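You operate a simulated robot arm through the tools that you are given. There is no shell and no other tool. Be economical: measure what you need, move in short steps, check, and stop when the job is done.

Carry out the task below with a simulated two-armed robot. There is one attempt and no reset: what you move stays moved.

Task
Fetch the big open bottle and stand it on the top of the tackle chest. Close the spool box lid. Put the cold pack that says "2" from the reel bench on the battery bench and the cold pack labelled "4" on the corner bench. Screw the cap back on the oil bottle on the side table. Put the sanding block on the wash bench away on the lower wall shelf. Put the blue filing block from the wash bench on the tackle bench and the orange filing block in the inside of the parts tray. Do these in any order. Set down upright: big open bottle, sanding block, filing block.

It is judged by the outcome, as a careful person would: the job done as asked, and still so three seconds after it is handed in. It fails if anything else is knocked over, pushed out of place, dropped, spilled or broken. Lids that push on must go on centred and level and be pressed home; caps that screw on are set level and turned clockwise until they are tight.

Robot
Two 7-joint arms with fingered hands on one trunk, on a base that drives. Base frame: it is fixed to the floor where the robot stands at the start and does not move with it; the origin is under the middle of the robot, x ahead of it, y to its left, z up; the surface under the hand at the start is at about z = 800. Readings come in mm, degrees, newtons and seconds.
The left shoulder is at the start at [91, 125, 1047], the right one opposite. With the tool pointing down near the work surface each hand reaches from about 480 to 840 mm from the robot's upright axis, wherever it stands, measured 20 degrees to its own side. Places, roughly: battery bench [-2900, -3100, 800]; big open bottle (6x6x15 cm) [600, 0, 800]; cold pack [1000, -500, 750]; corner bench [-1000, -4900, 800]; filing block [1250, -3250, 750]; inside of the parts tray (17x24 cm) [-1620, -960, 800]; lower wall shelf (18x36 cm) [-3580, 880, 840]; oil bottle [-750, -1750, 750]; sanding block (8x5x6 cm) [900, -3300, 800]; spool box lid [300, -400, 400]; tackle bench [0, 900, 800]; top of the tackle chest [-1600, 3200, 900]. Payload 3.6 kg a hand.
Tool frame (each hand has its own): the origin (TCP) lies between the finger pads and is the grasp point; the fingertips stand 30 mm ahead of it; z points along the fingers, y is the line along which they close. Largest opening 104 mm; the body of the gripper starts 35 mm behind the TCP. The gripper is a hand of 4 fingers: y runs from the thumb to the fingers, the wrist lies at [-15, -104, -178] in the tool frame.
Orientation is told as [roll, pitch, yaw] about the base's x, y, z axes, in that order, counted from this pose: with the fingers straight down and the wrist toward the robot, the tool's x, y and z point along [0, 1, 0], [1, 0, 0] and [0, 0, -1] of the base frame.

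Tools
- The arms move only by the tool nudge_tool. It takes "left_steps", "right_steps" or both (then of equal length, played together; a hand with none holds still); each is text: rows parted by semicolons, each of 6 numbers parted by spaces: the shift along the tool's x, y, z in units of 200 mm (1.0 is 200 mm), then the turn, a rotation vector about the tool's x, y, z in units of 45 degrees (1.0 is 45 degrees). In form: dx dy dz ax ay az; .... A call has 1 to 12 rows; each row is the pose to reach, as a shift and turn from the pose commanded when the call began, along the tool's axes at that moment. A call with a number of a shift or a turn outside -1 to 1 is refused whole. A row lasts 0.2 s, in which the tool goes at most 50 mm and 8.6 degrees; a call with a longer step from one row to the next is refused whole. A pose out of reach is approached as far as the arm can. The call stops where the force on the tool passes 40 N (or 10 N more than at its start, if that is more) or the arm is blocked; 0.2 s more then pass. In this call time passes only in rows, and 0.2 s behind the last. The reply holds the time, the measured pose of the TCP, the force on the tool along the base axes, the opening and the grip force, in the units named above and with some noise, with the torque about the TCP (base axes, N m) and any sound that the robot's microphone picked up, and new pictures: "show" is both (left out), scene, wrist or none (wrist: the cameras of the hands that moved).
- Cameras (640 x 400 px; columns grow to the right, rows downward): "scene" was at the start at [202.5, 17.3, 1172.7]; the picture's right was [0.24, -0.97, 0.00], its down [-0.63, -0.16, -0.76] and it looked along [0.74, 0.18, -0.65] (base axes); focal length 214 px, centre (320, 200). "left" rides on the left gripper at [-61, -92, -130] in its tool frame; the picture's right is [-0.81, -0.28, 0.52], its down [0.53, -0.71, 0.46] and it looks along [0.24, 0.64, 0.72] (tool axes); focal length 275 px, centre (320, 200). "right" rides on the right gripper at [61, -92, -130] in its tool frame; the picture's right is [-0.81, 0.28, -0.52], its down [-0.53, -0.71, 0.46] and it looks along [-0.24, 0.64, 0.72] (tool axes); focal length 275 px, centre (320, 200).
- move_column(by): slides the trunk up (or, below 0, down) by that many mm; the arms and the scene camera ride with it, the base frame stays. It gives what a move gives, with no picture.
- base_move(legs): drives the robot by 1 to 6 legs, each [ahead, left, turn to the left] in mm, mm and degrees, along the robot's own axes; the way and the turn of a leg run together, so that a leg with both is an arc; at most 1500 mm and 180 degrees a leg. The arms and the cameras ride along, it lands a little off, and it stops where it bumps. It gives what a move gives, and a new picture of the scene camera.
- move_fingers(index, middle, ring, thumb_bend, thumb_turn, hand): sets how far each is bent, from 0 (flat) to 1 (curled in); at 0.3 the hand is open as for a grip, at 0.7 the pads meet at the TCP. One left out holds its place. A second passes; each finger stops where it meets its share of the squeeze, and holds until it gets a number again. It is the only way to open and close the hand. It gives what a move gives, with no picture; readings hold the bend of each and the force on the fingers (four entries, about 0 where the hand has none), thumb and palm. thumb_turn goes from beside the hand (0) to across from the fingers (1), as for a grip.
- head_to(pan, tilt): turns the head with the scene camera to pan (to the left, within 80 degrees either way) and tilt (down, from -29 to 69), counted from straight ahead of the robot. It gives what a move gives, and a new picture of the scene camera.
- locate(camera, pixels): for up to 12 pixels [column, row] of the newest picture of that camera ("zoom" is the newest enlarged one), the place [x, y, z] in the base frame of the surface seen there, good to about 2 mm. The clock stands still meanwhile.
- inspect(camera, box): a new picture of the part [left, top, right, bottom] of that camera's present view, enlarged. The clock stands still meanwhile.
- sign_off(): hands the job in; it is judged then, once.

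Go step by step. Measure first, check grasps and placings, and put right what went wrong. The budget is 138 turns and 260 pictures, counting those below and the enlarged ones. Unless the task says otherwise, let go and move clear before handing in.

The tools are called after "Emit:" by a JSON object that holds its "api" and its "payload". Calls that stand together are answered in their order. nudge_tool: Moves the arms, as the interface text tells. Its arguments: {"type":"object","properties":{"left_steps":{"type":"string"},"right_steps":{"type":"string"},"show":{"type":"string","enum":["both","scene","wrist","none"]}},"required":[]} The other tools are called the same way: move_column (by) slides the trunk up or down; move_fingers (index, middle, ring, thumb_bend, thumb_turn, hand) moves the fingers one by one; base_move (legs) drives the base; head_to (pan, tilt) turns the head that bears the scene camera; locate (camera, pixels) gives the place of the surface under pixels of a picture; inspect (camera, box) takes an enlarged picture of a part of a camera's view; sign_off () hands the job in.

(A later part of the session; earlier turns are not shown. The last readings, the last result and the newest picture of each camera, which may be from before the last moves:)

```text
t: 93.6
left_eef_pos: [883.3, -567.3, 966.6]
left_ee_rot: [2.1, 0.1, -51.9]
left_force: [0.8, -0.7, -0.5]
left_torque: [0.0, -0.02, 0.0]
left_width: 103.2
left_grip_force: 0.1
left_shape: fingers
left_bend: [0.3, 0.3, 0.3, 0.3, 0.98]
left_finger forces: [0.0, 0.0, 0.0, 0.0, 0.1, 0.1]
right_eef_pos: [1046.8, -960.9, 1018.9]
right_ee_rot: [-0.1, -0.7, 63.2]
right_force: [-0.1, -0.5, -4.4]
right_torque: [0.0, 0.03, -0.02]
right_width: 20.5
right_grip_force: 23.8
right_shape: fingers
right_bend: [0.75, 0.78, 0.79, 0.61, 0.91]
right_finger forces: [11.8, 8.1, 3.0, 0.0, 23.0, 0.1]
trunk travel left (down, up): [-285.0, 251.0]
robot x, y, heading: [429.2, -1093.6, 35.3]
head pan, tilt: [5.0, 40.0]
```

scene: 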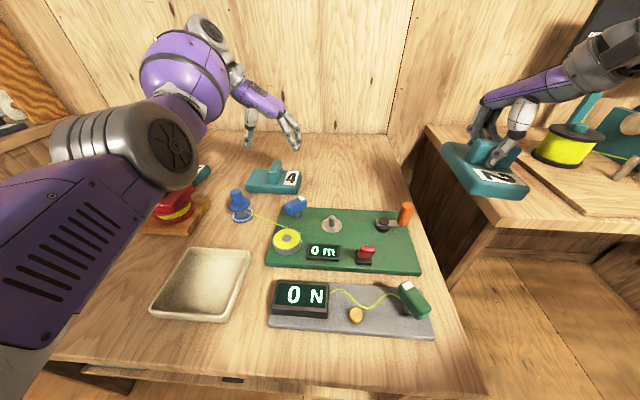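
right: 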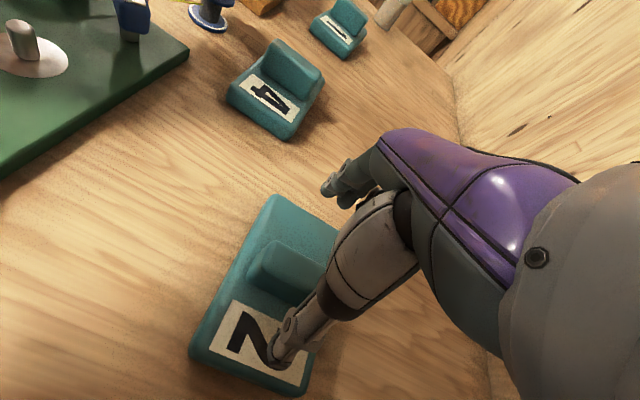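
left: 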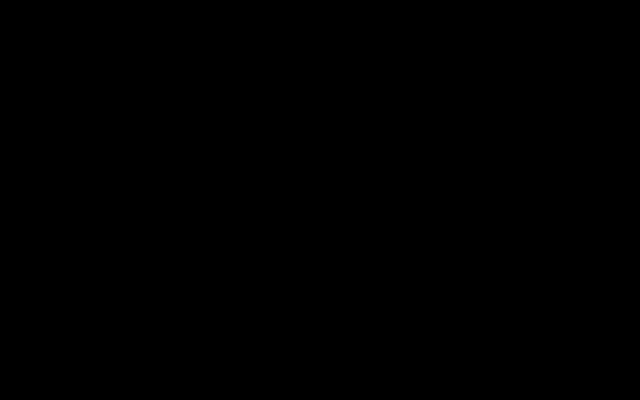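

Post centre of pack 4 is about (906,-539). I shift 35 mm along tool x and lower to z 900.

Emit:
{"api": "nudge_tool", "payload": {"left_steps": "0.06 -0.013 0 0 0 0; 0.12 -0.026 0 0 0 0; 0.177 -0.04 0.05 0 0 0; 0.177 -0.04 0.2 0 0 0; 0.177 -0.04 0.33 0 0 0", "show": "none"}}

Emit:
{"api": "inspect", "payload": {"camera": "scene", "box": [220, 120, 330, 200]}}

```text
t: 94.8
left_eef_pos: [883.7, -555.0, 898.5]
left_ee_rot: [2.1, 0.1, -52.0]
left_force: [0.5, -0.4, 0.2]
left_torque: [-0.01, -0.01, 0.01]
left_width: 103.3
left_grip_force: 0.1
left_shape: fingers
left_bend: [0.3, 0.3, 0.3, 0.3, 0.98]
left_finger forces: [0.0, 0.0, 0.0, 0.0, 0.1, 0.0]
left hand out of reach, approached as far as the arm can: row 1, 2, 3, 4, 5
right_eef_pos: [1045.7, -961.0, 1019.3]
right_ee_rot: [-0.1, -0.6, 63.3]
right_force: [0.5, -0.8, -3.0]
right_torque: [0.0, -0.04, -0.01]
right_width: 20.8
right_grip_force: 23.0
right_shape: fingers
right_bend: [0.75, 0.78, 0.79, 0.61, 0.91]
right_finger forces: [11.9, 8.2, 3.1, 0.0, 23.0, 0.0]
trunk travel left (down, up): [-285.0, 251.0]
robot x, y, heading: [428.3, -1091.5, 35.2]
head pan, tilt: [5.0, 40.0]
```

```text
5.00 times, centred on (275, 160) of scene
```

zoom: 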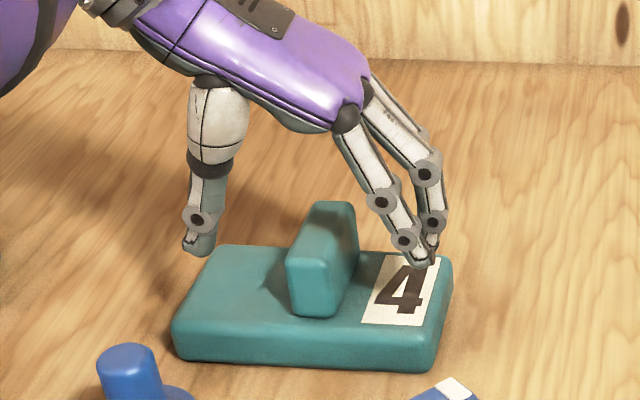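

The hand straddles the post but is ~27 mm short along the bench depth; I drive 27 mm ahead.

Emit:
{"api": "base_move", "payload": {"legs": [[28, 0, 0]]}}

Emit:
{"api": "nudge_tool", "payload": {"left_steps": "0 0 0.08 0 0 0; 0 0 0.18 0 0 0", "show": "none"}}

Emit:
{"api": "inspect", "payload": {"camera": "scene", "box": [220, 120, 330, 200]}}

```text
t: 95.7
left_eef_pos: [907.0, -540.9, 898.2]
left_ee_rot: [2.2, 0.0, -52.0]
left_force: [0.8, 0.5, 0.6]
left_torque: [0.04, 0.0, 0.0]
left_width: 103.3
left_grip_force: 0.0
left_shape: fingers
left_bend: [0.3, 0.3, 0.3, 0.3, 0.98]
left_finger forces: [0.0, 0.1, 0.0, 0.0, 0.0, 0.0]
right_eef_pos: [1070.2, -945.0, 1019.3]
right_ee_rot: [-0.1, -0.6, 63.3]
right_force: [-0.1, 0.1, -4.0]
right_torque: [0.01, 0.02, 0.02]
right_width: 21.0
right_grip_force: 22.9
right_shape: fingers
right_bend: [0.75, 0.78, 0.79, 0.61, 0.91]
right_finger forces: [11.9, 8.1, 3.1, 0.0, 23.1, 0.0]
trunk travel left (down, up): [-285.0, 251.0]
robot x, y, heading: [456.7, -1075.5, 35.6]
head pan, tilt: [5.0, 40.0]
```

scene: 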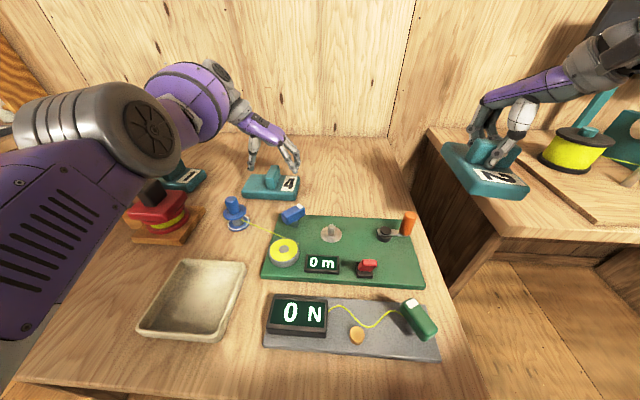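

```text
t: 96.3
left_eef_pos: [906.6, -539.5, 863.1]
left_ee_rot: [2.2, 0.1, -52.0]
left_force: [-0.7, 0.3, -0.2]
left_torque: [0.0, -0.02, 0.02]
left_width: 103.2
left_grip_force: 0.1
left_shape: fingers
left_bend: [0.3, 0.3, 0.3, 0.3, 0.98]
left_finger forces: [0.1, 0.0, 0.0, 0.0, 0.1, 0.1]
right_eef_pos: [1068.2, -945.3, 1018.3]
right_ee_rot: [-0.1, -0.6, 63.3]
right_force: [-0.3, 0.3, -3.7]
right_torque: [0.06, -0.01, 0.01]
right_width: 20.8
right_grip_force: 23.3
right_shape: fingers
right_bend: [0.75, 0.78, 0.79, 0.61, 0.91]
right_finger forces: [11.9, 8.1, 3.1, 0.1, 23.1, 0.0]
trunk travel left (down, up): [-285.0, 251.0]
robot x, y, heading: [453.2, -1074.5, 35.3]
head pan, tilt: [5.0, 40.0]
```

```text
5.00 times, centred on (275, 160) of scene
```

zoom: 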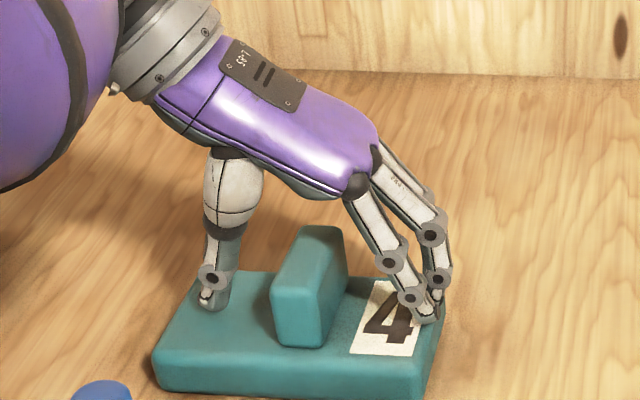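

Well placed; I close the hand and lift with the trunk.

Emit:
{"api": "move_fingers", "payload": {"hand": "left", "index": 0.8, "middle": 0.8, "ring": 0.8, "thumb_bend": 0.8}}

Emit:
{"api": "move_column", "payload": {"by": 130}}

Emit:
{"api": "base_move", "payload": {"legs": [[-200, 0, 0]]}}

```text
t: 97.3
left_eef_pos: [906.7, -540.3, 864.2]
left_ee_rot: [2.3, 0.2, -52.0]
left_force: [2.2, 1.4, 7.5]
left_torque: [0.43, 0.76, -0.32]
left_width: 20.3
left_grip_force: 32.9
left_shape: fingers
left_bend: [0.73, 0.73, 0.73, 0.61, 0.95]
left_finger forces: [8.1, 7.8, 8.2, 0.0, 41.8, 0.0]
right_eef_pos: [1069.6, -946.8, 1019.8]
right_ee_rot: [0.0, -0.7, 63.2]
right_force: [0.3, -0.5, -4.1]
right_torque: [0.03, -0.02, 0.05]
right_width: 20.7
right_grip_force: 22.4
right_shape: fingers
right_bend: [0.75, 0.78, 0.79, 0.61, 0.91]
right_finger forces: [11.9, 8.1, 3.1, 0.0, 23.0, 0.0]
trunk travel left (down, up): [-285.0, 251.0]
robot x, y, heading: [450.9, -1079.3, 35.4]
head pan, tilt: [5.0, 40.0]
```

```text
t: 98.8
left_eef_pos: [906.2, -539.5, 1070.4]
left_ee_rot: [9.8, -0.3, -52.0]
left_force: [-0.3, -0.3, -4.1]
left_torque: [-0.06, -0.05, 0.02]
left_width: 20.4
left_grip_force: 22.4
left_shape: fingers
left_bend: [0.74, 0.74, 0.76, 0.62, 0.91]
left_finger forces: [14.1, 6.2, 2.9, 0.1, 23.3, 0.0]
right_eef_pos: [1064.7, -948.9, 1173.3]
right_ee_rot: [-1.3, -3.1, 63.2]
right_force: [0.5, -0.6, -2.9]
right_torque: [0.0, 0.02, -0.02]
right_width: 20.8
right_grip_force: 23.1
right_shape: fingers
right_bend: [0.75, 0.78, 0.79, 0.61, 0.91]
right_finger forces: [11.8, 8.0, 3.0, 0.0, 23.2, 0.0]
trunk travel left (down, up): [-415.0, 121.0]
robot x, y, heading: [451.7, -1076.8, 35.4]
head pan, tilt: [5.0, 40.0]
```

```text
t: 100.5
left_eef_pos: [742.4, -657.4, 1070.7]
left_ee_rot: [9.8, -0.2, -52.1]
left_force: [0.9, 0.0, -3.2]
left_torque: [-0.05, -0.05, 0.02]
left_width: 20.3
left_grip_force: 23.2
left_shape: fingers
left_bend: [0.74, 0.74, 0.76, 0.62, 0.91]
left_finger forces: [14.1, 6.1, 2.9, 0.1, 23.3, 0.0]
right_eef_pos: [899.0, -1066.5, 1174.6]
right_ee_rot: [-1.4, -3.1, 63.1]
right_force: [-0.3, 0.2, -4.0]
right_torque: [-0.01, 0.01, 0.0]
right_width: 20.7
right_grip_force: 22.9
right_shape: fingers
right_bend: [0.75, 0.78, 0.79, 0.61, 0.91]
right_finger forces: [11.8, 8.1, 3.1, 0.0, 23.1, 0.1]
trunk travel left (down, up): [-415.0, 121.0]
robot x, y, heading: [285.4, -1193.0, 35.4]
head pan, tilt: [5.0, 40.0]
```

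scene: 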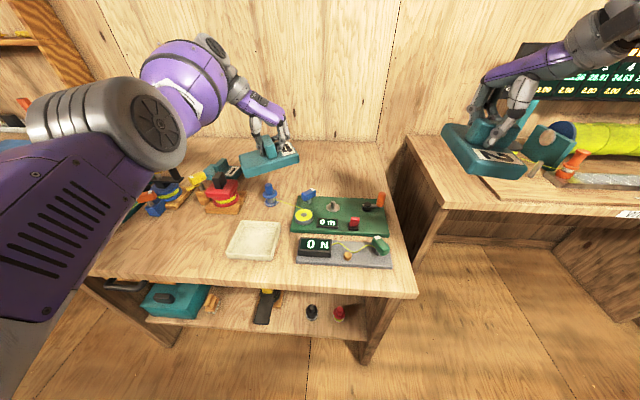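

Both packs are in hand. I back away and turn to face the room (-y) to map a way to the corner bench.

Emit:
{"api": "base_move", "payload": {"legs": [[-250, 0, 0], [0, 0, -125]]}}

Emit:
{"api": "head_to", "payload": {"pan": -15, "tilt": 22}}

```text
t: 107.4
left_eef_pos: [288.0, -2009.4, 1069.5]
left_ee_rot: [9.9, -0.2, -175.4]
left_force: [-0.6, 0.1, -4.1]
left_torque: [0.01, 0.02, 0.02]
left_width: 20.4
left_grip_force: 22.3
left_shape: fingers
left_bend: [0.74, 0.74, 0.76, 0.62, 0.91]
left_finger forces: [13.5, 6.5, 2.4, 0.0, 22.8, 0.0]
right_eef_pos: [-140.7, -1915.0, 1174.3]
right_ee_rot: [-1.4, -3.1, -60.2]
right_force: [-1.1, 0.2, -2.7]
right_torque: [-0.02, -0.01, 0.0]
right_width: 20.4
right_grip_force: 21.7
right_shape: fingers
right_bend: [0.75, 0.78, 0.79, 0.61, 0.91]
right_finger forces: [11.6, 7.7, 2.4, 0.0, 22.1, 0.1]
trunk travel left (down, up): [-415.0, 121.0]
robot x, y, heading: [88.8, -1333.5, -87.8]
head pan, tilt: [5.0, 40.0]
```

scene: 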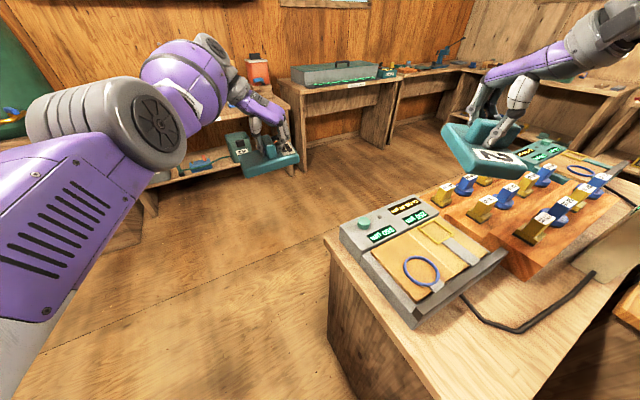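

```text
t: 108.2
left_eef_pos: [287.5, -2009.5, 1069.8]
left_ee_rot: [9.9, -0.3, -175.4]
left_force: [0.1, 0.9, -3.5]
left_torque: [0.04, 0.08, 0.02]
left_width: 20.6
left_grip_force: 22.4
left_shape: fingers
left_bend: [0.74, 0.74, 0.76, 0.62, 0.91]
left_finger forces: [13.5, 6.5, 2.3, 0.0, 22.8, 0.1]
right_eef_pos: [-141.1, -1914.4, 1175.4]
right_ee_rot: [-1.4, -3.1, -60.2]
right_force: [1.5, 0.3, -3.2]
right_torque: [-0.01, -0.01, 0.0]
right_width: 20.1
right_grip_force: 22.4
right_shape: fingers
right_bend: [0.75, 0.78, 0.79, 0.61, 0.91]
right_finger forces: [11.7, 7.8, 2.6, 0.0, 22.2, 0.1]
trunk travel left (down, up): [-415.0, 121.0]
robot x, y, heading: [84.7, -1335.3, -87.9]
head pan, tilt: [-15.0, 22.0]
```

scene: 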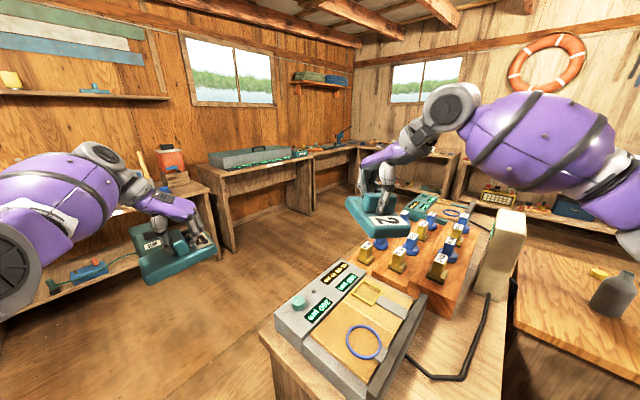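

I measure the floor plan: island edges, the far benches and walls.

Emit:
{"api": "locate", "payload": {"camera": "scene", "pixels": [[262, 332], [335, 262], [210, 170], [300, 155], [345, 150], [458, 155], [425, 170], [500, 195], [540, 225], [230, 245], [300, 205], [520, 260]]}}

Emit:
{"api": "inspect", "payload": {"camera": "scene", "box": [190, 110, 480, 230]}}

Emit:
{"api": "inspect", "payload": {"camera": "scene", "box": [440, 140, 640, 320]}}

```text
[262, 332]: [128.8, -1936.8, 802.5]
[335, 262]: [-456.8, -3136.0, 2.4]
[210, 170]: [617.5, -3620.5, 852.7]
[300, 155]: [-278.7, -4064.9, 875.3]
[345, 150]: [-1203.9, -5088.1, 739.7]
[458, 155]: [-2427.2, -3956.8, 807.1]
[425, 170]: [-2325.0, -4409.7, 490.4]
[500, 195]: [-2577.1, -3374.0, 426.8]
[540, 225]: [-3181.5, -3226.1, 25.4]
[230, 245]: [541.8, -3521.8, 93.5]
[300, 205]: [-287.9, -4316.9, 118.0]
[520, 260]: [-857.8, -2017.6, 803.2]
```

```text
2.21 times, centred on (335, 170) of scene
```

zoom: 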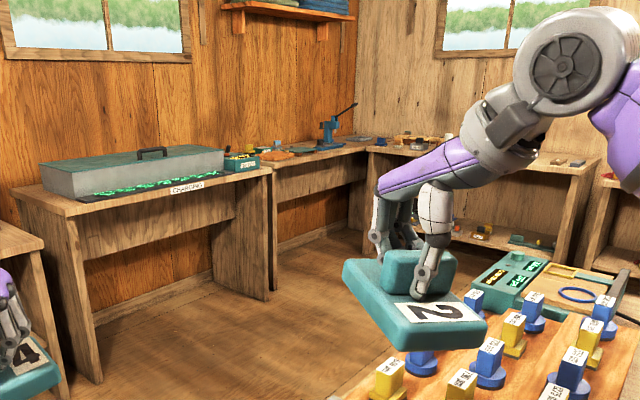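

```text
2.22 times, centred on (540, 230) of scene
```

zoom: 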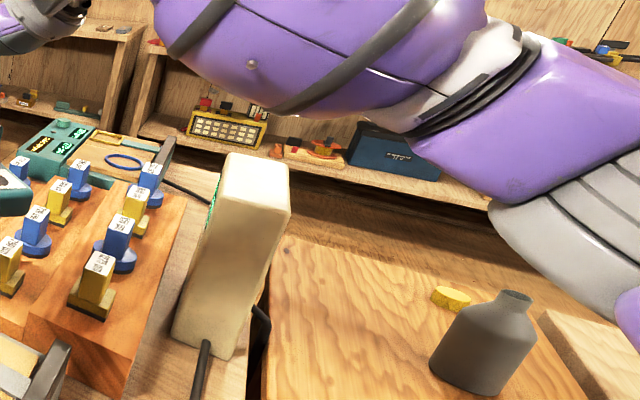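

Emit:
{"api": "locate", "payload": {"camera": "scene", "pixels": [[415, 207], [355, 268], [462, 198], [500, 380], [505, 230], [525, 290], [610, 300], [600, 272], [638, 385], [150, 180], [190, 200], [380, 165]]}}

Emit:
{"api": "head_to", "payload": {"pan": 20, "tilt": 30}}

```text
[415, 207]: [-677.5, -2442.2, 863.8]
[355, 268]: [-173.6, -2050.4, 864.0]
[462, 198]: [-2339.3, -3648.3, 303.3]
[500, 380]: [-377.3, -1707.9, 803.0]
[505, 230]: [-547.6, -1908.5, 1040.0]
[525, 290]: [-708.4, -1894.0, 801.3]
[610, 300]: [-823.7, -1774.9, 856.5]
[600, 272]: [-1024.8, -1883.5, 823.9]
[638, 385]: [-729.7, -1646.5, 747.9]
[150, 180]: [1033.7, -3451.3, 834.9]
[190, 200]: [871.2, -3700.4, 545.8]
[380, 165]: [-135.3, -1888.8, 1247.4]
```

```text
t: 109.2
left_eef_pos: [288.3, -2008.8, 1070.1]
left_ee_rot: [10.0, -0.2, -175.3]
left_force: [0.2, -0.5, -3.1]
left_torque: [0.0, 0.08, 0.01]
left_width: 20.2
left_grip_force: 22.7
left_shape: fingers
left_bend: [0.74, 0.74, 0.76, 0.62, 0.91]
left_finger forces: [13.6, 6.5, 2.4, 0.0, 22.8, 0.0]
right_eef_pos: [-140.5, -1915.0, 1174.4]
right_ee_rot: [-1.4, -3.1, -60.2]
right_force: [-1.1, 0.1, -3.6]
right_torque: [0.0, 0.02, 0.04]
right_width: 20.5
right_grip_force: 22.5
right_shape: fingers
right_bend: [0.75, 0.78, 0.79, 0.61, 0.91]
right_finger forces: [11.8, 7.6, 2.5, 0.1, 22.3, 0.0]
trunk travel left (down, up): [-415.0, 121.0]
robot x, y, heading: [89.3, -1331.1, -87.9]
head pan, tilt: [20.0, 30.0]
```

scene: 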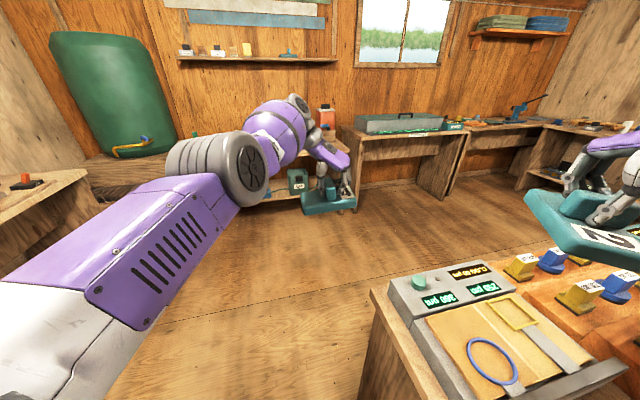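

The way is clear east of the island. I drive around it and towards the corner bench, stopping at about (-200,-3300).

Emit:
{"api": "base_move", "payload": {"legs": [[381, 348, 0], [699, -24, 0], [876, -681, 0], [0, 0, -30]]}}

Emit:
{"api": "head_to", "payload": {"pan": -5, "tilt": 22}}

```text
t: 123.8
left_eef_pos: [-354.6, -3994.7, 1069.0]
left_ee_rot: [9.9, -0.1, 155.1]
left_force: [0.1, -0.2, -3.8]
left_torque: [-0.03, 0.07, 0.0]
left_width: 20.4
left_grip_force: 23.8
left_shape: fingers
left_bend: [0.73, 0.75, 0.76, 0.65, 0.88]
left_finger forces: [14.6, 9.0, 0.1, 0.0, 23.7, 0.0]
right_eef_pos: [-680.4, -3702.9, 1173.8]
right_ee_rot: [-1.4, -3.1, -89.8]
right_force: [-0.7, 0.4, -3.4]
right_torque: [0.01, 0.0, -0.01]
right_width: 20.2
right_grip_force: 21.8
right_shape: fingers
right_bend: [0.75, 0.78, 0.79, 0.61, 0.91]
right_finger forces: [11.5, 7.7, 2.4, 0.0, 22.2, 0.1]
trunk travel left (down, up): [-415.0, 121.0]
robot x, y, heading: [-196.5, -3308.0, -117.4]
head pan, tilt: [20.0, 30.0]
```

scene: 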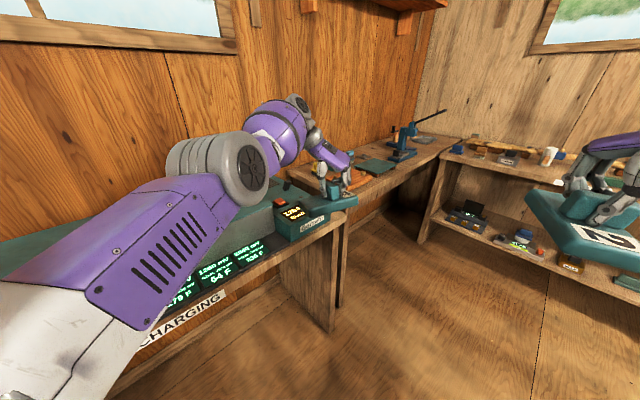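

```text
t: 124.7
left_eef_pos: [-354.9, -3994.3, 1069.1]
left_ee_rot: [9.8, -0.1, 155.1]
left_force: [0.1, 0.3, -3.0]
left_torque: [0.0, 0.07, 0.01]
left_width: 20.4
left_grip_force: 23.6
left_shape: fingers
left_bend: [0.73, 0.75, 0.76, 0.65, 0.88]
left_finger forces: [14.6, 9.0, 0.0, 0.0, 23.6, 0.0]
right_eef_pos: [-681.6, -3702.4, 1175.3]
right_ee_rot: [-1.5, -3.1, -89.7]
right_force: [-0.1, -0.5, -3.0]
right_torque: [-0.01, -0.02, 0.02]
right_width: 19.9
right_grip_force: 21.4
right_shape: fingers
right_bend: [0.75, 0.78, 0.79, 0.61, 0.91]
right_finger forces: [11.5, 7.9, 2.4, 0.0, 22.2, 0.0]
trunk travel left (down, up): [-415.0, 121.0]
robot x, y, heading: [-194.0, -3312.7, -117.5]
head pan, tilt: [-5.0, 22.0]
```

scene: 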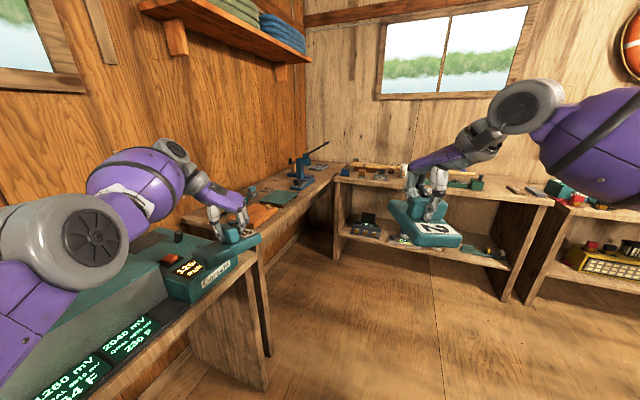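

I measure the surfaces: corner bench top (290,195), its front edge, and the west-wall benches.

Emit:
{"api": "locate", "payload": {"camera": "scene", "pixels": [[325, 185], [260, 215], [275, 200], [300, 183], [262, 240], [340, 180], [340, 222], [450, 200], [540, 203], [555, 205], [330, 165], [600, 210]]}}

Emit:
{"api": "inspect", "payload": {"camera": "scene", "box": [180, 130, 360, 250]}}

Emit:
{"api": "inspect", "payload": {"camera": "scene", "box": [440, 150, 640, 300]}}

```text
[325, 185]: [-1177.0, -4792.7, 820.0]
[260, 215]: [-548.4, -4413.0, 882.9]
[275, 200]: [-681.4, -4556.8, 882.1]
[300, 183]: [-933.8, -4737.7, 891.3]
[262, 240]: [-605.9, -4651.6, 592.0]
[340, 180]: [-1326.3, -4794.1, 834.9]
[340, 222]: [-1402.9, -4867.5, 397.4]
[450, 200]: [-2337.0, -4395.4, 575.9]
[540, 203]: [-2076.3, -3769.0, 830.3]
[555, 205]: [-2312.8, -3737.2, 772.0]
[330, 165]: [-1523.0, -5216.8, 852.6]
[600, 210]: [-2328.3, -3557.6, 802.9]
```

```text
3.33 times, centred on (270, 190) of scene
```

zoom: 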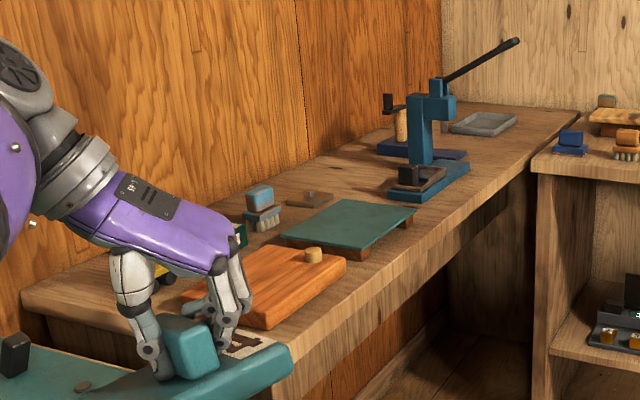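

```text
2.67 times, centred on (540, 225) of scene
```

zoom: 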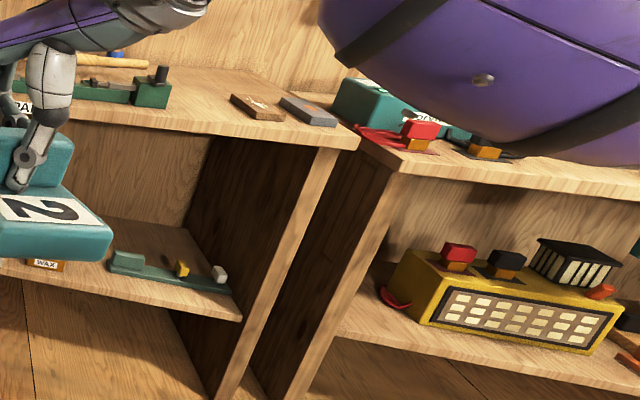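

I move 650 mm closer to view the corner bench top from above, staying short of the vise lever.

Emit:
{"api": "base_move", "payload": {"legs": [[650, -170, 0]]}}

Emit:
{"api": "head_to", "payload": {"pan": 5, "tilt": 38}}

```text
t: 128.4
left_eef_pos: [-796.0, -4495.6, 1068.5]
left_ee_rot: [9.8, -0.1, 155.7]
left_force: [-0.5, -0.4, -3.3]
left_torque: [0.0, 0.04, 0.0]
left_width: 20.3
left_grip_force: 23.4
left_shape: fingers
left_bend: [0.73, 0.75, 0.76, 0.65, 0.88]
left_finger forces: [14.6, 9.0, 0.1, 0.0, 23.6, 0.1]
right_eef_pos: [-1125.9, -4206.3, 1175.0]
right_ee_rot: [-1.4, -3.1, -89.1]
right_force: [1.0, 0.4, -4.3]
right_torque: [-0.03, 0.02, 0.0]
right_width: 20.1
right_grip_force: 22.0
right_shape: fingers
right_bend: [0.75, 0.78, 0.79, 0.61, 0.91]
right_finger forces: [11.6, 7.8, 2.4, 0.0, 22.3, 0.0]
trunk travel left (down, up): [-415.0, 121.0]
robot x, y, heading: [-644.1, -3807.7, -116.8]
head pan, tilt: [-5.0, 22.0]
```

scene: 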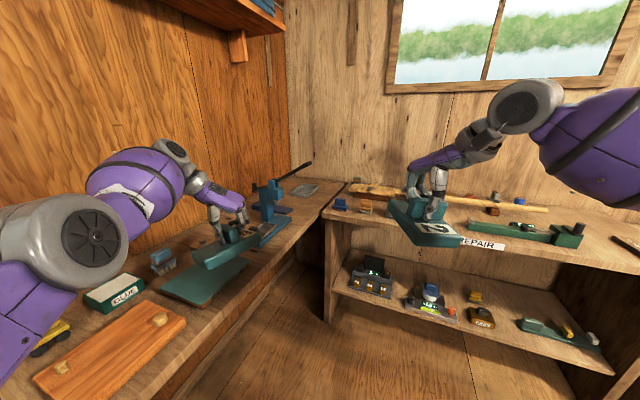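

```text
t: 129.2
left_eef_pos: [-795.2, -4495.7, 1068.8]
left_ee_rot: [9.8, -0.1, 155.5]
left_force: [0.2, 0.7, -3.8]
left_torque: [-0.02, 0.07, 0.02]
left_width: 20.2
left_grip_force: 23.5
left_shape: fingers
left_bend: [0.73, 0.75, 0.76, 0.65, 0.88]
left_finger forces: [14.6, 9.0, 0.0, 0.1, 23.7, 0.0]
right_eef_pos: [-1124.8, -4206.8, 1174.6]
right_ee_rot: [-1.4, -3.1, -89.1]
right_force: [-0.6, 0.4, -3.8]
right_torque: [0.02, 0.01, 0.04]
right_width: 20.5
right_grip_force: 21.7
right_shape: fingers
right_bend: [0.75, 0.78, 0.79, 0.61, 0.91]
right_finger forces: [11.6, 7.8, 2.3, 0.0, 22.4, 0.1]
trunk travel left (down, up): [-415.0, 121.0]
robot x, y, heading: [-645.1, -3811.5, -117.1]
head pan, tilt: [5.0, 38.0]
```

scene: 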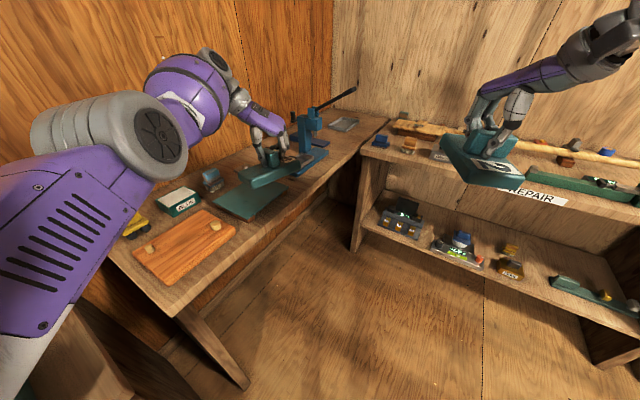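

I measure open areas on the corner bench: around (340,150), the front edge, and the vise base and mat.

Emit:
{"api": "inspect", "payload": {"camera": "scene", "box": [110, 80, 400, 320]}}

Emit:
{"api": "locate", "payload": {"camera": "scene", "pixels": [[335, 150], [352, 150], [388, 122], [328, 168], [327, 155], [345, 132], [330, 122], [250, 222], [285, 190], [182, 318], [240, 235], [300, 210]]}}

```text
1.67 times, centred on (255, 200) of scene
```

zoom: 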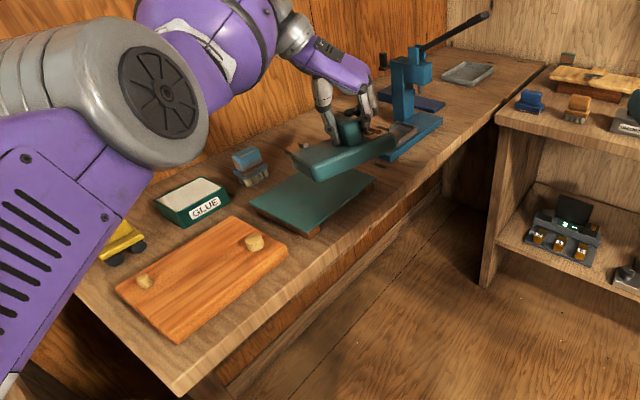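

```text
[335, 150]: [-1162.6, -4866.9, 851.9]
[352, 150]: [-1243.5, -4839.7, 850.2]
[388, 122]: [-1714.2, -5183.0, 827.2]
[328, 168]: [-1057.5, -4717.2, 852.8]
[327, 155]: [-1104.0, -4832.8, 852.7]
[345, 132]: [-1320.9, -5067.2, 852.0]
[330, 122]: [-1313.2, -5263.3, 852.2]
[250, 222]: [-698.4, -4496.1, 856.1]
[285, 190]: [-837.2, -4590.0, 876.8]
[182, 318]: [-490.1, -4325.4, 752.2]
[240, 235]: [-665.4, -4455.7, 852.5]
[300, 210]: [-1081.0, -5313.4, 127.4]
```

The bench top is at z 852; a clear patch lies right of the vise around (-1200,-4890). I check the height of the vise and its lever before passing over.

Emit:
{"api": "locate", "payload": {"camera": "scene", "pixels": [[355, 90], [335, 102], [318, 110], [312, 118], [326, 152], [320, 158], [325, 145], [372, 140], [355, 125], [318, 168], [310, 172], [400, 160]]}}

Emit:
{"api": "move_column", "payload": {"by": 115}}

```text
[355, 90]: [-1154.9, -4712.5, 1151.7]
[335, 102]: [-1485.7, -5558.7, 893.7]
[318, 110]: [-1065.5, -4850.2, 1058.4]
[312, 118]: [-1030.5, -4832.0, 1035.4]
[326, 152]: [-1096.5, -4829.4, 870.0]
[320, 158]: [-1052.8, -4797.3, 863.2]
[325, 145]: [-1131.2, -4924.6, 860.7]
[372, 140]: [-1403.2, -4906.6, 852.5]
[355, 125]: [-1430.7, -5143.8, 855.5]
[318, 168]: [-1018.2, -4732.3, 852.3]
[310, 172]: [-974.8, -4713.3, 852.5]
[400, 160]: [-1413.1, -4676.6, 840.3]
```

```text
t: 130.6
left_eef_pos: [-772.4, -4448.8, 1387.1]
left_ee_rot: [27.7, -0.8, 155.4]
left_force: [0.4, -0.4, -3.2]
left_torque: [0.06, 0.03, -0.01]
left_width: 20.5
left_grip_force: 23.3
left_shape: fingers
left_bend: [0.73, 0.75, 0.76, 0.65, 0.88]
left_finger forces: [14.8, 8.0, 0.0, 0.0, 23.6, 0.1]
right_eef_pos: [-1092.6, -4142.6, 1444.9]
right_ee_rot: [-9.2, -17.9, -88.1]
right_force: [-0.3, -0.1, -4.0]
right_torque: [0.04, -0.05, 0.0]
right_width: 19.9
right_grip_force: 21.7
right_shape: fingers
right_bend: [0.75, 0.78, 0.79, 0.61, 0.91]
right_finger forces: [11.3, 7.3, 2.4, 0.1, 22.7, 0.0]
trunk travel left (down, up): [-530.0, 6.0]
robot x, y, heading: [-647.2, -3807.1, -116.7]
head pan, tilt: [5.0, 38.0]
```

The vise lever tip overhangs at (-1155,-4712,1152), in the way of the left arm; a right-arm placement from the right side is safer. So I will go to the battery bench first, put pack 2 there and change pack 4 to the right hand. I lower the trunk again and turn west.

Emit:
{"api": "move_column", "payload": {"by": -115}}

Emit:
{"api": "base_move", "payload": {"legs": [[-500, 0, 0], [0, 0, -75], [700, 100, 0]]}}

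Emit:
{"api": "head_to", "payload": {"pan": 10, "tilt": 28}}

```text
t: 132.1
left_eef_pos: [-771.1, -4448.1, 1275.4]
left_ee_rot: [27.8, -0.9, 155.5]
left_force: [0.3, 0.3, -2.9]
left_torque: [-0.01, 0.04, 0.01]
left_width: 20.4
left_grip_force: 22.7
left_shape: fingers
left_bend: [0.73, 0.75, 0.76, 0.65, 0.88]
left_finger forces: [14.6, 7.9, 0.0, 0.0, 23.4, 0.0]
right_eef_pos: [-1091.4, -4141.0, 1332.7]
right_ee_rot: [-9.4, -18.2, -87.9]
right_force: [0.5, -0.1, -2.7]
right_torque: [0.02, -0.03, -0.02]
right_width: 20.1
right_grip_force: 22.2
right_shape: fingers
right_bend: [0.75, 0.78, 0.79, 0.61, 0.91]
right_finger forces: [11.3, 7.3, 2.3, 0.0, 23.3, 0.0]
trunk travel left (down, up): [-415.0, 121.0]
robot x, y, heading: [-642.0, -3810.7, -116.9]
head pan, tilt: [5.0, 38.0]
```

```text
t: 141.7
left_eef_pos: [-1777.3, -3381.3, 1273.6]
left_ee_rot: [27.8, -0.9, 81.2]
left_force: [-0.1, 0.4, -4.2]
left_torque: [0.01, -0.04, -0.01]
left_width: 20.0
left_grip_force: 23.0
left_shape: fingers
left_bend: [0.73, 0.75, 0.76, 0.65, 0.88]
left_finger forces: [14.4, 7.9, 0.1, 0.0, 23.1, 0.0]
right_eef_pos: [-1567.4, -2989.1, 1331.2]
right_ee_rot: [-9.4, -18.1, -162.4]
right_force: [0.1, 0.1, -3.7]
right_torque: [-0.01, -0.02, -0.01]
right_width: 19.7
right_grip_force: 21.7
right_shape: fingers
right_bend: [0.75, 0.78, 0.79, 0.61, 0.91]
right_finger forces: [11.0, 7.3, 2.1, 0.0, 22.6, 0.0]
trunk travel left (down, up): [-415.0, 121.0]
robot x, y, heading: [-1126.8, -3334.0, 168.6]
head pan, tilt: [5.0, 38.0]
```

scene: 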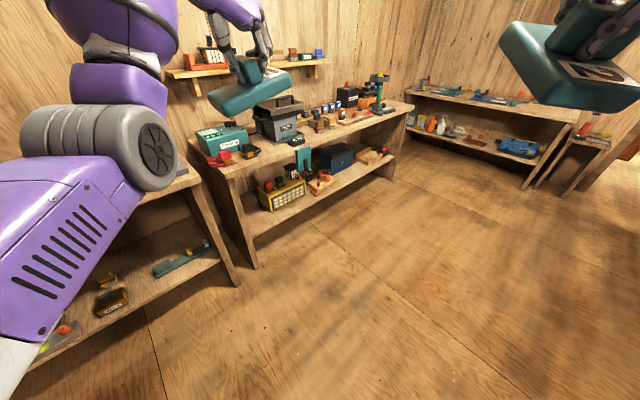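

```text
t: 142.4
left_eef_pos: [-1776.8, -3379.8, 1275.5]
left_ee_rot: [27.7, -0.9, 81.1]
left_force: [-0.1, 0.1, -3.0]
left_torque: [0.05, 0.03, 0.02]
left_width: 20.0
left_grip_force: 22.4
left_shape: fingers
left_bend: [0.73, 0.75, 0.76, 0.65, 0.88]
left_finger forces: [14.4, 7.9, 0.0, 0.0, 23.1, 0.0]
right_eef_pos: [-1565.6, -2987.8, 1331.2]
right_ee_rot: [-9.4, -18.0, -162.4]
right_force: [-0.9, -0.2, -3.2]
right_torque: [-0.02, -0.02, 0.01]
right_width: 19.7
right_grip_force: 21.8
right_shape: fingers
right_bend: [0.75, 0.78, 0.79, 0.61, 0.91]
right_finger forces: [11.0, 7.3, 2.2, 0.0, 22.7, 0.0]
trunk travel left (down, up): [-415.0, 121.0]
robot x, y, heading: [-1125.9, -3336.5, 168.6]
head pan, tilt: [10.0, 28.0]
```

scene: 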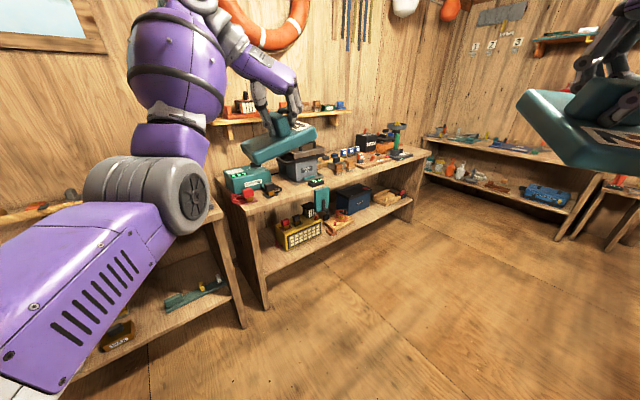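

The battery bench is at (330,165). I zoom in to find a free spot.

Emit:
{"api": "inspect", "payload": {"camera": "scene", "box": [210, 100, 440, 240]}}

Emit:
{"api": "locate", "payload": {"camera": "scene", "pixels": [[245, 200], [300, 185], [340, 177], [375, 165], [400, 157], [425, 152], [340, 165], [262, 300], [412, 220]]}}

```text
2.78 times, centred on (325, 170) of scene
```

zoom: 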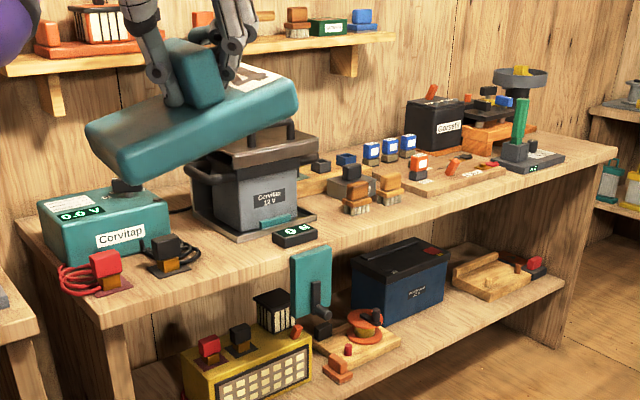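

```text
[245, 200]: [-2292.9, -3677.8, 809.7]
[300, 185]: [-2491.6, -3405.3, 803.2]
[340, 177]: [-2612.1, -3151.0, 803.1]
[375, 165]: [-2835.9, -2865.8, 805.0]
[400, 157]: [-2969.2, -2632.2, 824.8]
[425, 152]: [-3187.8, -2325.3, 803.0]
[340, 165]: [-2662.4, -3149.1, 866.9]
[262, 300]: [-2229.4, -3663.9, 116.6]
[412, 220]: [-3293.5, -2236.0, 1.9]
```

I drive to about (-2050,-2800) facing the battery bench squarely and look down at its front strip.

Emit:
{"api": "base_move", "payload": {"legs": [[1011, -342, 0], [0, 0, 45]]}}

Emit:
{"api": "head_to", "payload": {"pan": 0, "tilt": 38}}

```text
t: 150.0
left_eef_pos: [-2478.8, -3272.6, 1274.6]
left_ee_rot: [27.8, -0.8, 125.1]
left_force: [0.5, 0.8, -4.0]
left_torque: [0.04, 0.01, 0.0]
left_width: 19.9
left_grip_force: 23.2
left_shape: fingers
left_bend: [0.73, 0.75, 0.76, 0.65, 0.88]
left_finger forces: [14.5, 7.6, 0.0, 0.0, 22.9, 0.0]
right_eef_pos: [-2599.8, -2844.1, 1331.3]
right_ee_rot: [-9.4, -18.0, -118.4]
right_force: [0.3, -0.8, -2.6]
right_torque: [0.03, -0.04, 0.0]
right_width: 20.0
right_grip_force: 21.4
right_shape: fingers
right_bend: [0.75, 0.78, 0.79, 0.61, 0.91]
right_finger forces: [11.0, 7.4, 2.1, 0.0, 22.0, 0.0]
trunk travel left (down, up): [-415.0, 121.0]
robot x, y, heading: [-2041.6, -2784.7, -147.5]
head pan, tilt: [10.0, 28.0]
```

scene: 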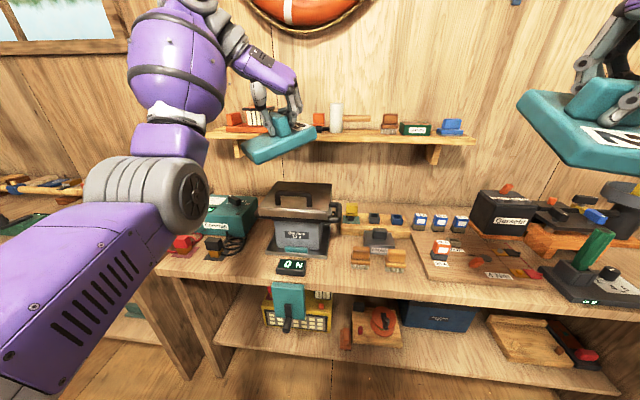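

```text
t: 150.7
left_eef_pos: [-2477.6, -3270.7, 1275.4]
left_ee_rot: [27.8, -0.8, 125.1]
left_force: [-1.2, -0.3, -3.3]
left_torque: [0.04, -0.01, 0.02]
left_width: 19.9
left_grip_force: 22.3
left_shape: fingers
left_bend: [0.73, 0.75, 0.76, 0.65, 0.88]
left_finger forces: [14.4, 7.8, 0.0, 0.1, 22.9, 0.1]
right_eef_pos: [-2599.0, -2843.1, 1331.9]
right_ee_rot: [-9.3, -18.0, -118.4]
right_force: [0.8, 0.3, -3.6]
right_torque: [0.0, -0.04, 0.0]
right_width: 19.7
right_grip_force: 21.3
right_shape: fingers
right_bend: [0.75, 0.78, 0.79, 0.61, 0.91]
right_finger forces: [11.0, 7.3, 2.0, 0.0, 22.2, 0.0]
trunk travel left (down, up): [-415.0, 121.0]
robot x, y, heading: [-2041.9, -2782.5, -147.5]
head pan, tilt: [0.0, 38.0]
```

scene: 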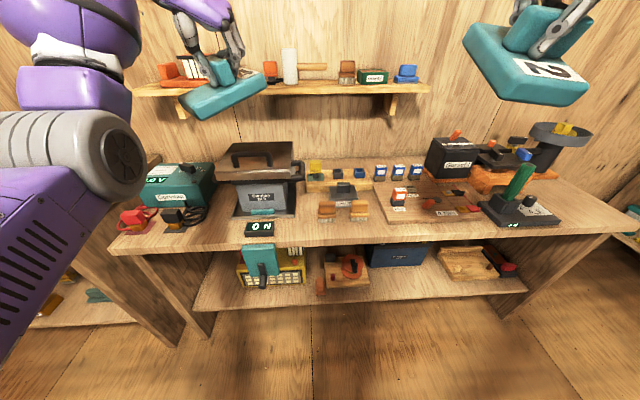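

Candidate spots: the front strip at (330,232) and the right end near (590,210). I measure.

Emit:
{"api": "inspect", "payload": {"camera": "scene", "box": [230, 150, 640, 260]}}

Emit:
{"api": "locate", "payload": {"camera": "scene", "pixels": [[280, 228], [330, 222], [330, 241], [380, 226], [375, 205], [560, 215], [590, 205], [600, 230], [625, 222], [575, 190], [600, 185], [540, 228]]}}

```text
1.56 times, centred on (435, 205) of scene
```

zoom: 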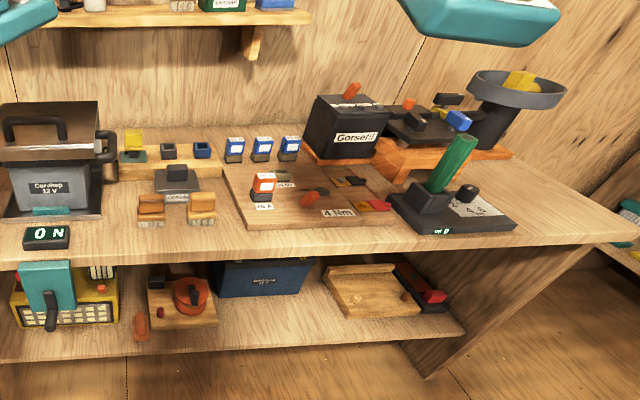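

```text
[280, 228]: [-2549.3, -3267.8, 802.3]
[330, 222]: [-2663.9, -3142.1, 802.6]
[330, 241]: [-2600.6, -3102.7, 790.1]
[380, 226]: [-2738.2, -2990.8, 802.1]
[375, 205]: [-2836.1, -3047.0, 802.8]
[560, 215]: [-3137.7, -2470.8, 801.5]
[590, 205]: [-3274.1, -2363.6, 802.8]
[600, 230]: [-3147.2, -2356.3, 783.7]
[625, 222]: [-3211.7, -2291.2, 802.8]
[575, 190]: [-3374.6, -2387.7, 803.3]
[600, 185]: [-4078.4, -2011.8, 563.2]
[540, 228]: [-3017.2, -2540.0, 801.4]
```

The right end of the battery bench is clear around (-3236,-2426). I drive there, lower the trunk, and level the right hand.

Emit:
{"api": "base_move", "payload": {"legs": [[111, -757, 0]]}}

Emit:
{"api": "move_column", "payload": {"by": -130}}

Emit:
{"api": "nudge_tool", "payload": {"right_steps": "0.02 0 0 0.08 0.04 0.125; 0.04 0 0 0.16 0.083 0.25; 0.06 0 0 0.24 0.125 0.375; 0.08 0 0 0.32 0.166 0.5; 0.1 0 0 0.4 0.207 0.62", "show": "scene"}}

```text
t: 157.7
left_eef_pos: [-2976.8, -2698.5, 1273.3]
left_ee_rot: [27.8, -0.9, 125.3]
left_force: [-0.5, 0.8, -3.6]
left_torque: [0.08, 0.04, -0.03]
left_width: 19.8
left_grip_force: 22.4
left_shape: fingers
left_bend: [0.73, 0.75, 0.76, 0.65, 0.88]
left_finger forces: [14.4, 7.8, 0.0, 0.0, 23.0, 0.0]
right_eef_pos: [-3098.1, -2271.1, 1332.0]
right_ee_rot: [-9.5, -18.0, -118.3]
right_force: [-0.4, -0.4, -3.9]
right_torque: [-0.02, -0.02, 0.04]
right_width: 19.7
right_grip_force: 22.2
right_shape: fingers
right_bend: [0.75, 0.78, 0.79, 0.61, 0.91]
right_finger forces: [11.0, 7.3, 1.9, 0.0, 22.2, 0.1]
trunk travel left (down, up): [-415.0, 121.0]
robot x, y, heading: [-2547.9, -2212.2, -147.3]
head pan, tilt: [0.0, 38.0]
```

scene: 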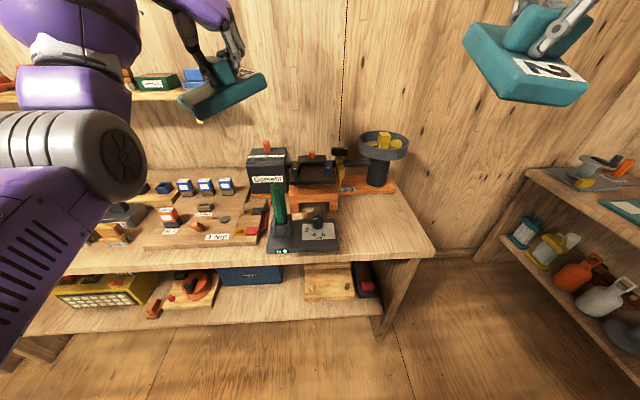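

```text
t: 159.3
left_eef_pos: [-2975.6, -2698.6, 1144.8]
left_ee_rot: [27.8, -1.0, 125.2]
left_force: [0.7, -0.1, -3.4]
left_torque: [0.05, 0.01, 0.04]
left_width: 19.7
left_grip_force: 22.6
left_shape: fingers
left_bend: [0.73, 0.75, 0.76, 0.65, 0.88]
left_finger forces: [14.4, 7.8, 0.1, 0.0, 23.1, 0.1]
right_eef_pos: [-3097.4, -2270.8, 1202.4]
right_ee_rot: [-9.4, -18.1, -118.4]
right_force: [0.9, 1.0, -4.0]
right_torque: [-0.02, -0.02, 0.03]
right_width: 19.7
right_grip_force: 21.4
right_shape: fingers
right_bend: [0.75, 0.78, 0.79, 0.61, 0.91]
right_finger forces: [11.0, 7.3, 2.0, 0.0, 22.4, 0.0]
trunk travel left (down, up): [-285.0, 251.0]
robot x, y, heading: [-2539.6, -2211.8, -147.2]
head pan, tilt: [0.0, 38.0]
```

```text
t: 160.5
left_eef_pos: [-2975.7, -2697.8, 1144.4]
left_ee_rot: [27.8, -0.9, 125.2]
left_force: [-0.3, -0.1, -3.7]
left_torque: [0.07, -0.02, 0.0]
left_width: 19.7
left_grip_force: 22.6
left_shape: fingers
left_bend: [0.73, 0.75, 0.76, 0.65, 0.88]
left_finger forces: [14.3, 7.8, 0.0, 0.0, 23.1, 0.1]
right_eef_pos: [-3080.5, -2280.4, 1198.7]
right_ee_rot: [5.0, -0.8, -147.3]
right_force: [0.4, 0.4, -3.9]
right_torque: [-0.01, 0.02, 0.0]
right_width: 19.6
right_grip_force: 21.9
right_shape: fingers
right_bend: [0.75, 0.78, 0.79, 0.61, 0.91]
right_finger forces: [11.4, 8.1, 2.2, 0.0, 22.0, 0.0]
trunk travel left (down, up): [-285.0, 251.0]
robot x, y, heading: [-2544.4, -2213.4, -147.1]
head pan, tilt: [0.0, 38.0]
```

scene: 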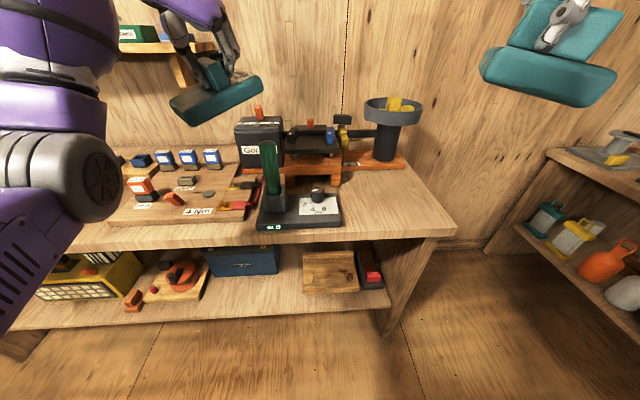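

I re-measure the free patch from here.

Emit:
{"api": "locate", "payload": {"camera": "scene", "pixels": [[342, 220], [335, 195], [407, 164], [345, 163], [450, 232], [420, 180], [385, 200], [400, 232], [360, 235], [392, 110], [418, 105], [372, 180]]}}

```text
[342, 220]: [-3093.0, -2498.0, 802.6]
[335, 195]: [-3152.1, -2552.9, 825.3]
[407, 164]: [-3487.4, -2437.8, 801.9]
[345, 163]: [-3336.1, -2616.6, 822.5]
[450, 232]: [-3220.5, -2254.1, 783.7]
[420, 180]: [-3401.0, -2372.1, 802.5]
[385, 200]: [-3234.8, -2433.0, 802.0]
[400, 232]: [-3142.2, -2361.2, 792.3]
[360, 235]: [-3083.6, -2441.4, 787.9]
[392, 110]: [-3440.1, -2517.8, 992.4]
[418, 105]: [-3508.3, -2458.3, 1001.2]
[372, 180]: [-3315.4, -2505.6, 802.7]
```

Target confirmed at (-3236,-2426). Moving the right hand over it and down to z ~1000.

Emit:
{"api": "nudge_tool", "payload": {"right_steps": "0.03 0.155 0.15 0 -0.02 0; 0.06 0.31 0.3 0 -0.04 0; 0.09 0.465 0.45 0 -0.06 0; 0.12 0.62 0.6 0 -0.08 0; 0.15 0.775 0.75 0 -0.1 0; 0.18 0.9 0.9 0 -0.11 0; 0.195 1 1 0 -0.11 0", "show": "scene"}}

```text
t: 162.1
left_eef_pos: [-2975.8, -2698.7, 1144.2]
left_ee_rot: [27.7, -1.0, 125.2]
left_force: [0.5, 0.0, -2.9]
left_torque: [0.04, 0.01, 0.01]
left_width: 20.1
left_grip_force: 22.2
left_shape: fingers
left_bend: [0.73, 0.75, 0.76, 0.65, 0.88]
left_finger forces: [14.4, 7.8, 0.0, 0.0, 23.1, 0.0]
right_eef_pos: [-3223.6, -2438.2, 1004.4]
right_ee_rot: [0.1, -0.7, -147.1]
right_force: [-0.2, -0.1, -3.4]
right_torque: [-0.02, 0.05, 0.0]
right_width: 19.6
right_grip_force: 22.2
right_shape: fingers
right_bend: [0.75, 0.78, 0.79, 0.61, 0.91]
right_finger forces: [11.6, 7.8, 2.3, 0.1, 22.4, 0.0]
trunk travel left (down, up): [-285.0, 251.0]
robot x, y, heading: [-2543.2, -2212.4, -147.3]
head pan, tilt: [0.0, 38.0]
```

scene: 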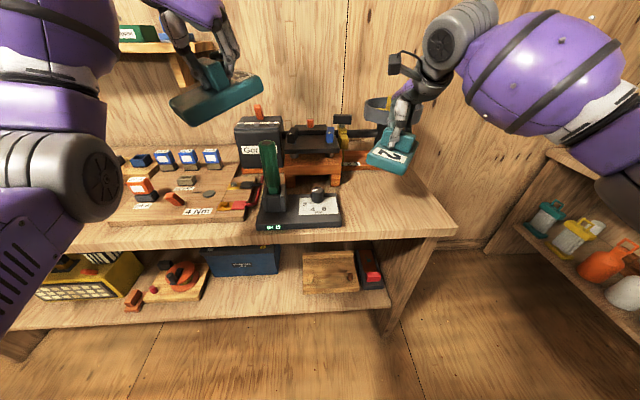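

Over the spot. I lower to z 868 with small last steps.

Emit:
{"api": "nudge_tool", "payload": {"right_steps": "-0.083 0.018 0.15 0 0 0; -0.083 0.018 0.32 0 0 0; -0.083 0.018 0.5 0 0 0; -0.083 0.018 0.6 0 0 0; -0.083 0.018 0.65 0 0 0; -0.083 0.018 0.69 0 0 0", "show": "none"}}

Emit:
{"api": "inspect", "payload": {"camera": "scene", "box": [320, 120, 480, 250]}}

```text
t: 163.5
left_eef_pos: [-2976.7, -2699.1, 1143.9]
left_ee_rot: [27.8, -0.9, 125.2]
left_force: [0.6, 0.5, -3.9]
left_torque: [0.05, -0.01, 0.0]
left_width: 20.0
left_grip_force: 22.7
left_shape: fingers
left_bend: [0.73, 0.75, 0.76, 0.65, 0.88]
left_finger forces: [14.3, 7.8, 0.1, 0.0, 23.1, 0.0]
right_eef_pos: [-3233.7, -2427.5, 868.1]
right_ee_rot: [0.1, -0.8, -147.1]
right_force: [0.4, 0.8, -3.0]
right_torque: [0.02, -0.05, -0.02]
right_width: 19.5
right_grip_force: 22.1
right_shape: fingers
right_bend: [0.75, 0.78, 0.79, 0.61, 0.91]
right_finger forces: [11.3, 7.5, 2.1, 0.1, 23.2, 0.1]
trunk travel left (down, up): [-285.0, 251.0]
robot x, y, heading: [-2541.0, -2209.4, -147.3]
head pan, tilt: [0.0, 38.0]
```

```text
3.08 times, centred on (400, 185) of scene
```

zoom: 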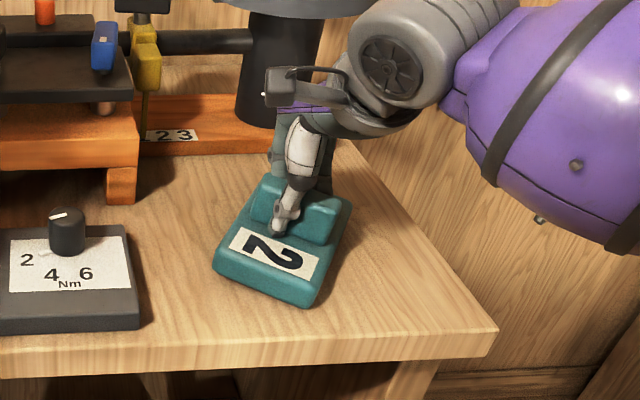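

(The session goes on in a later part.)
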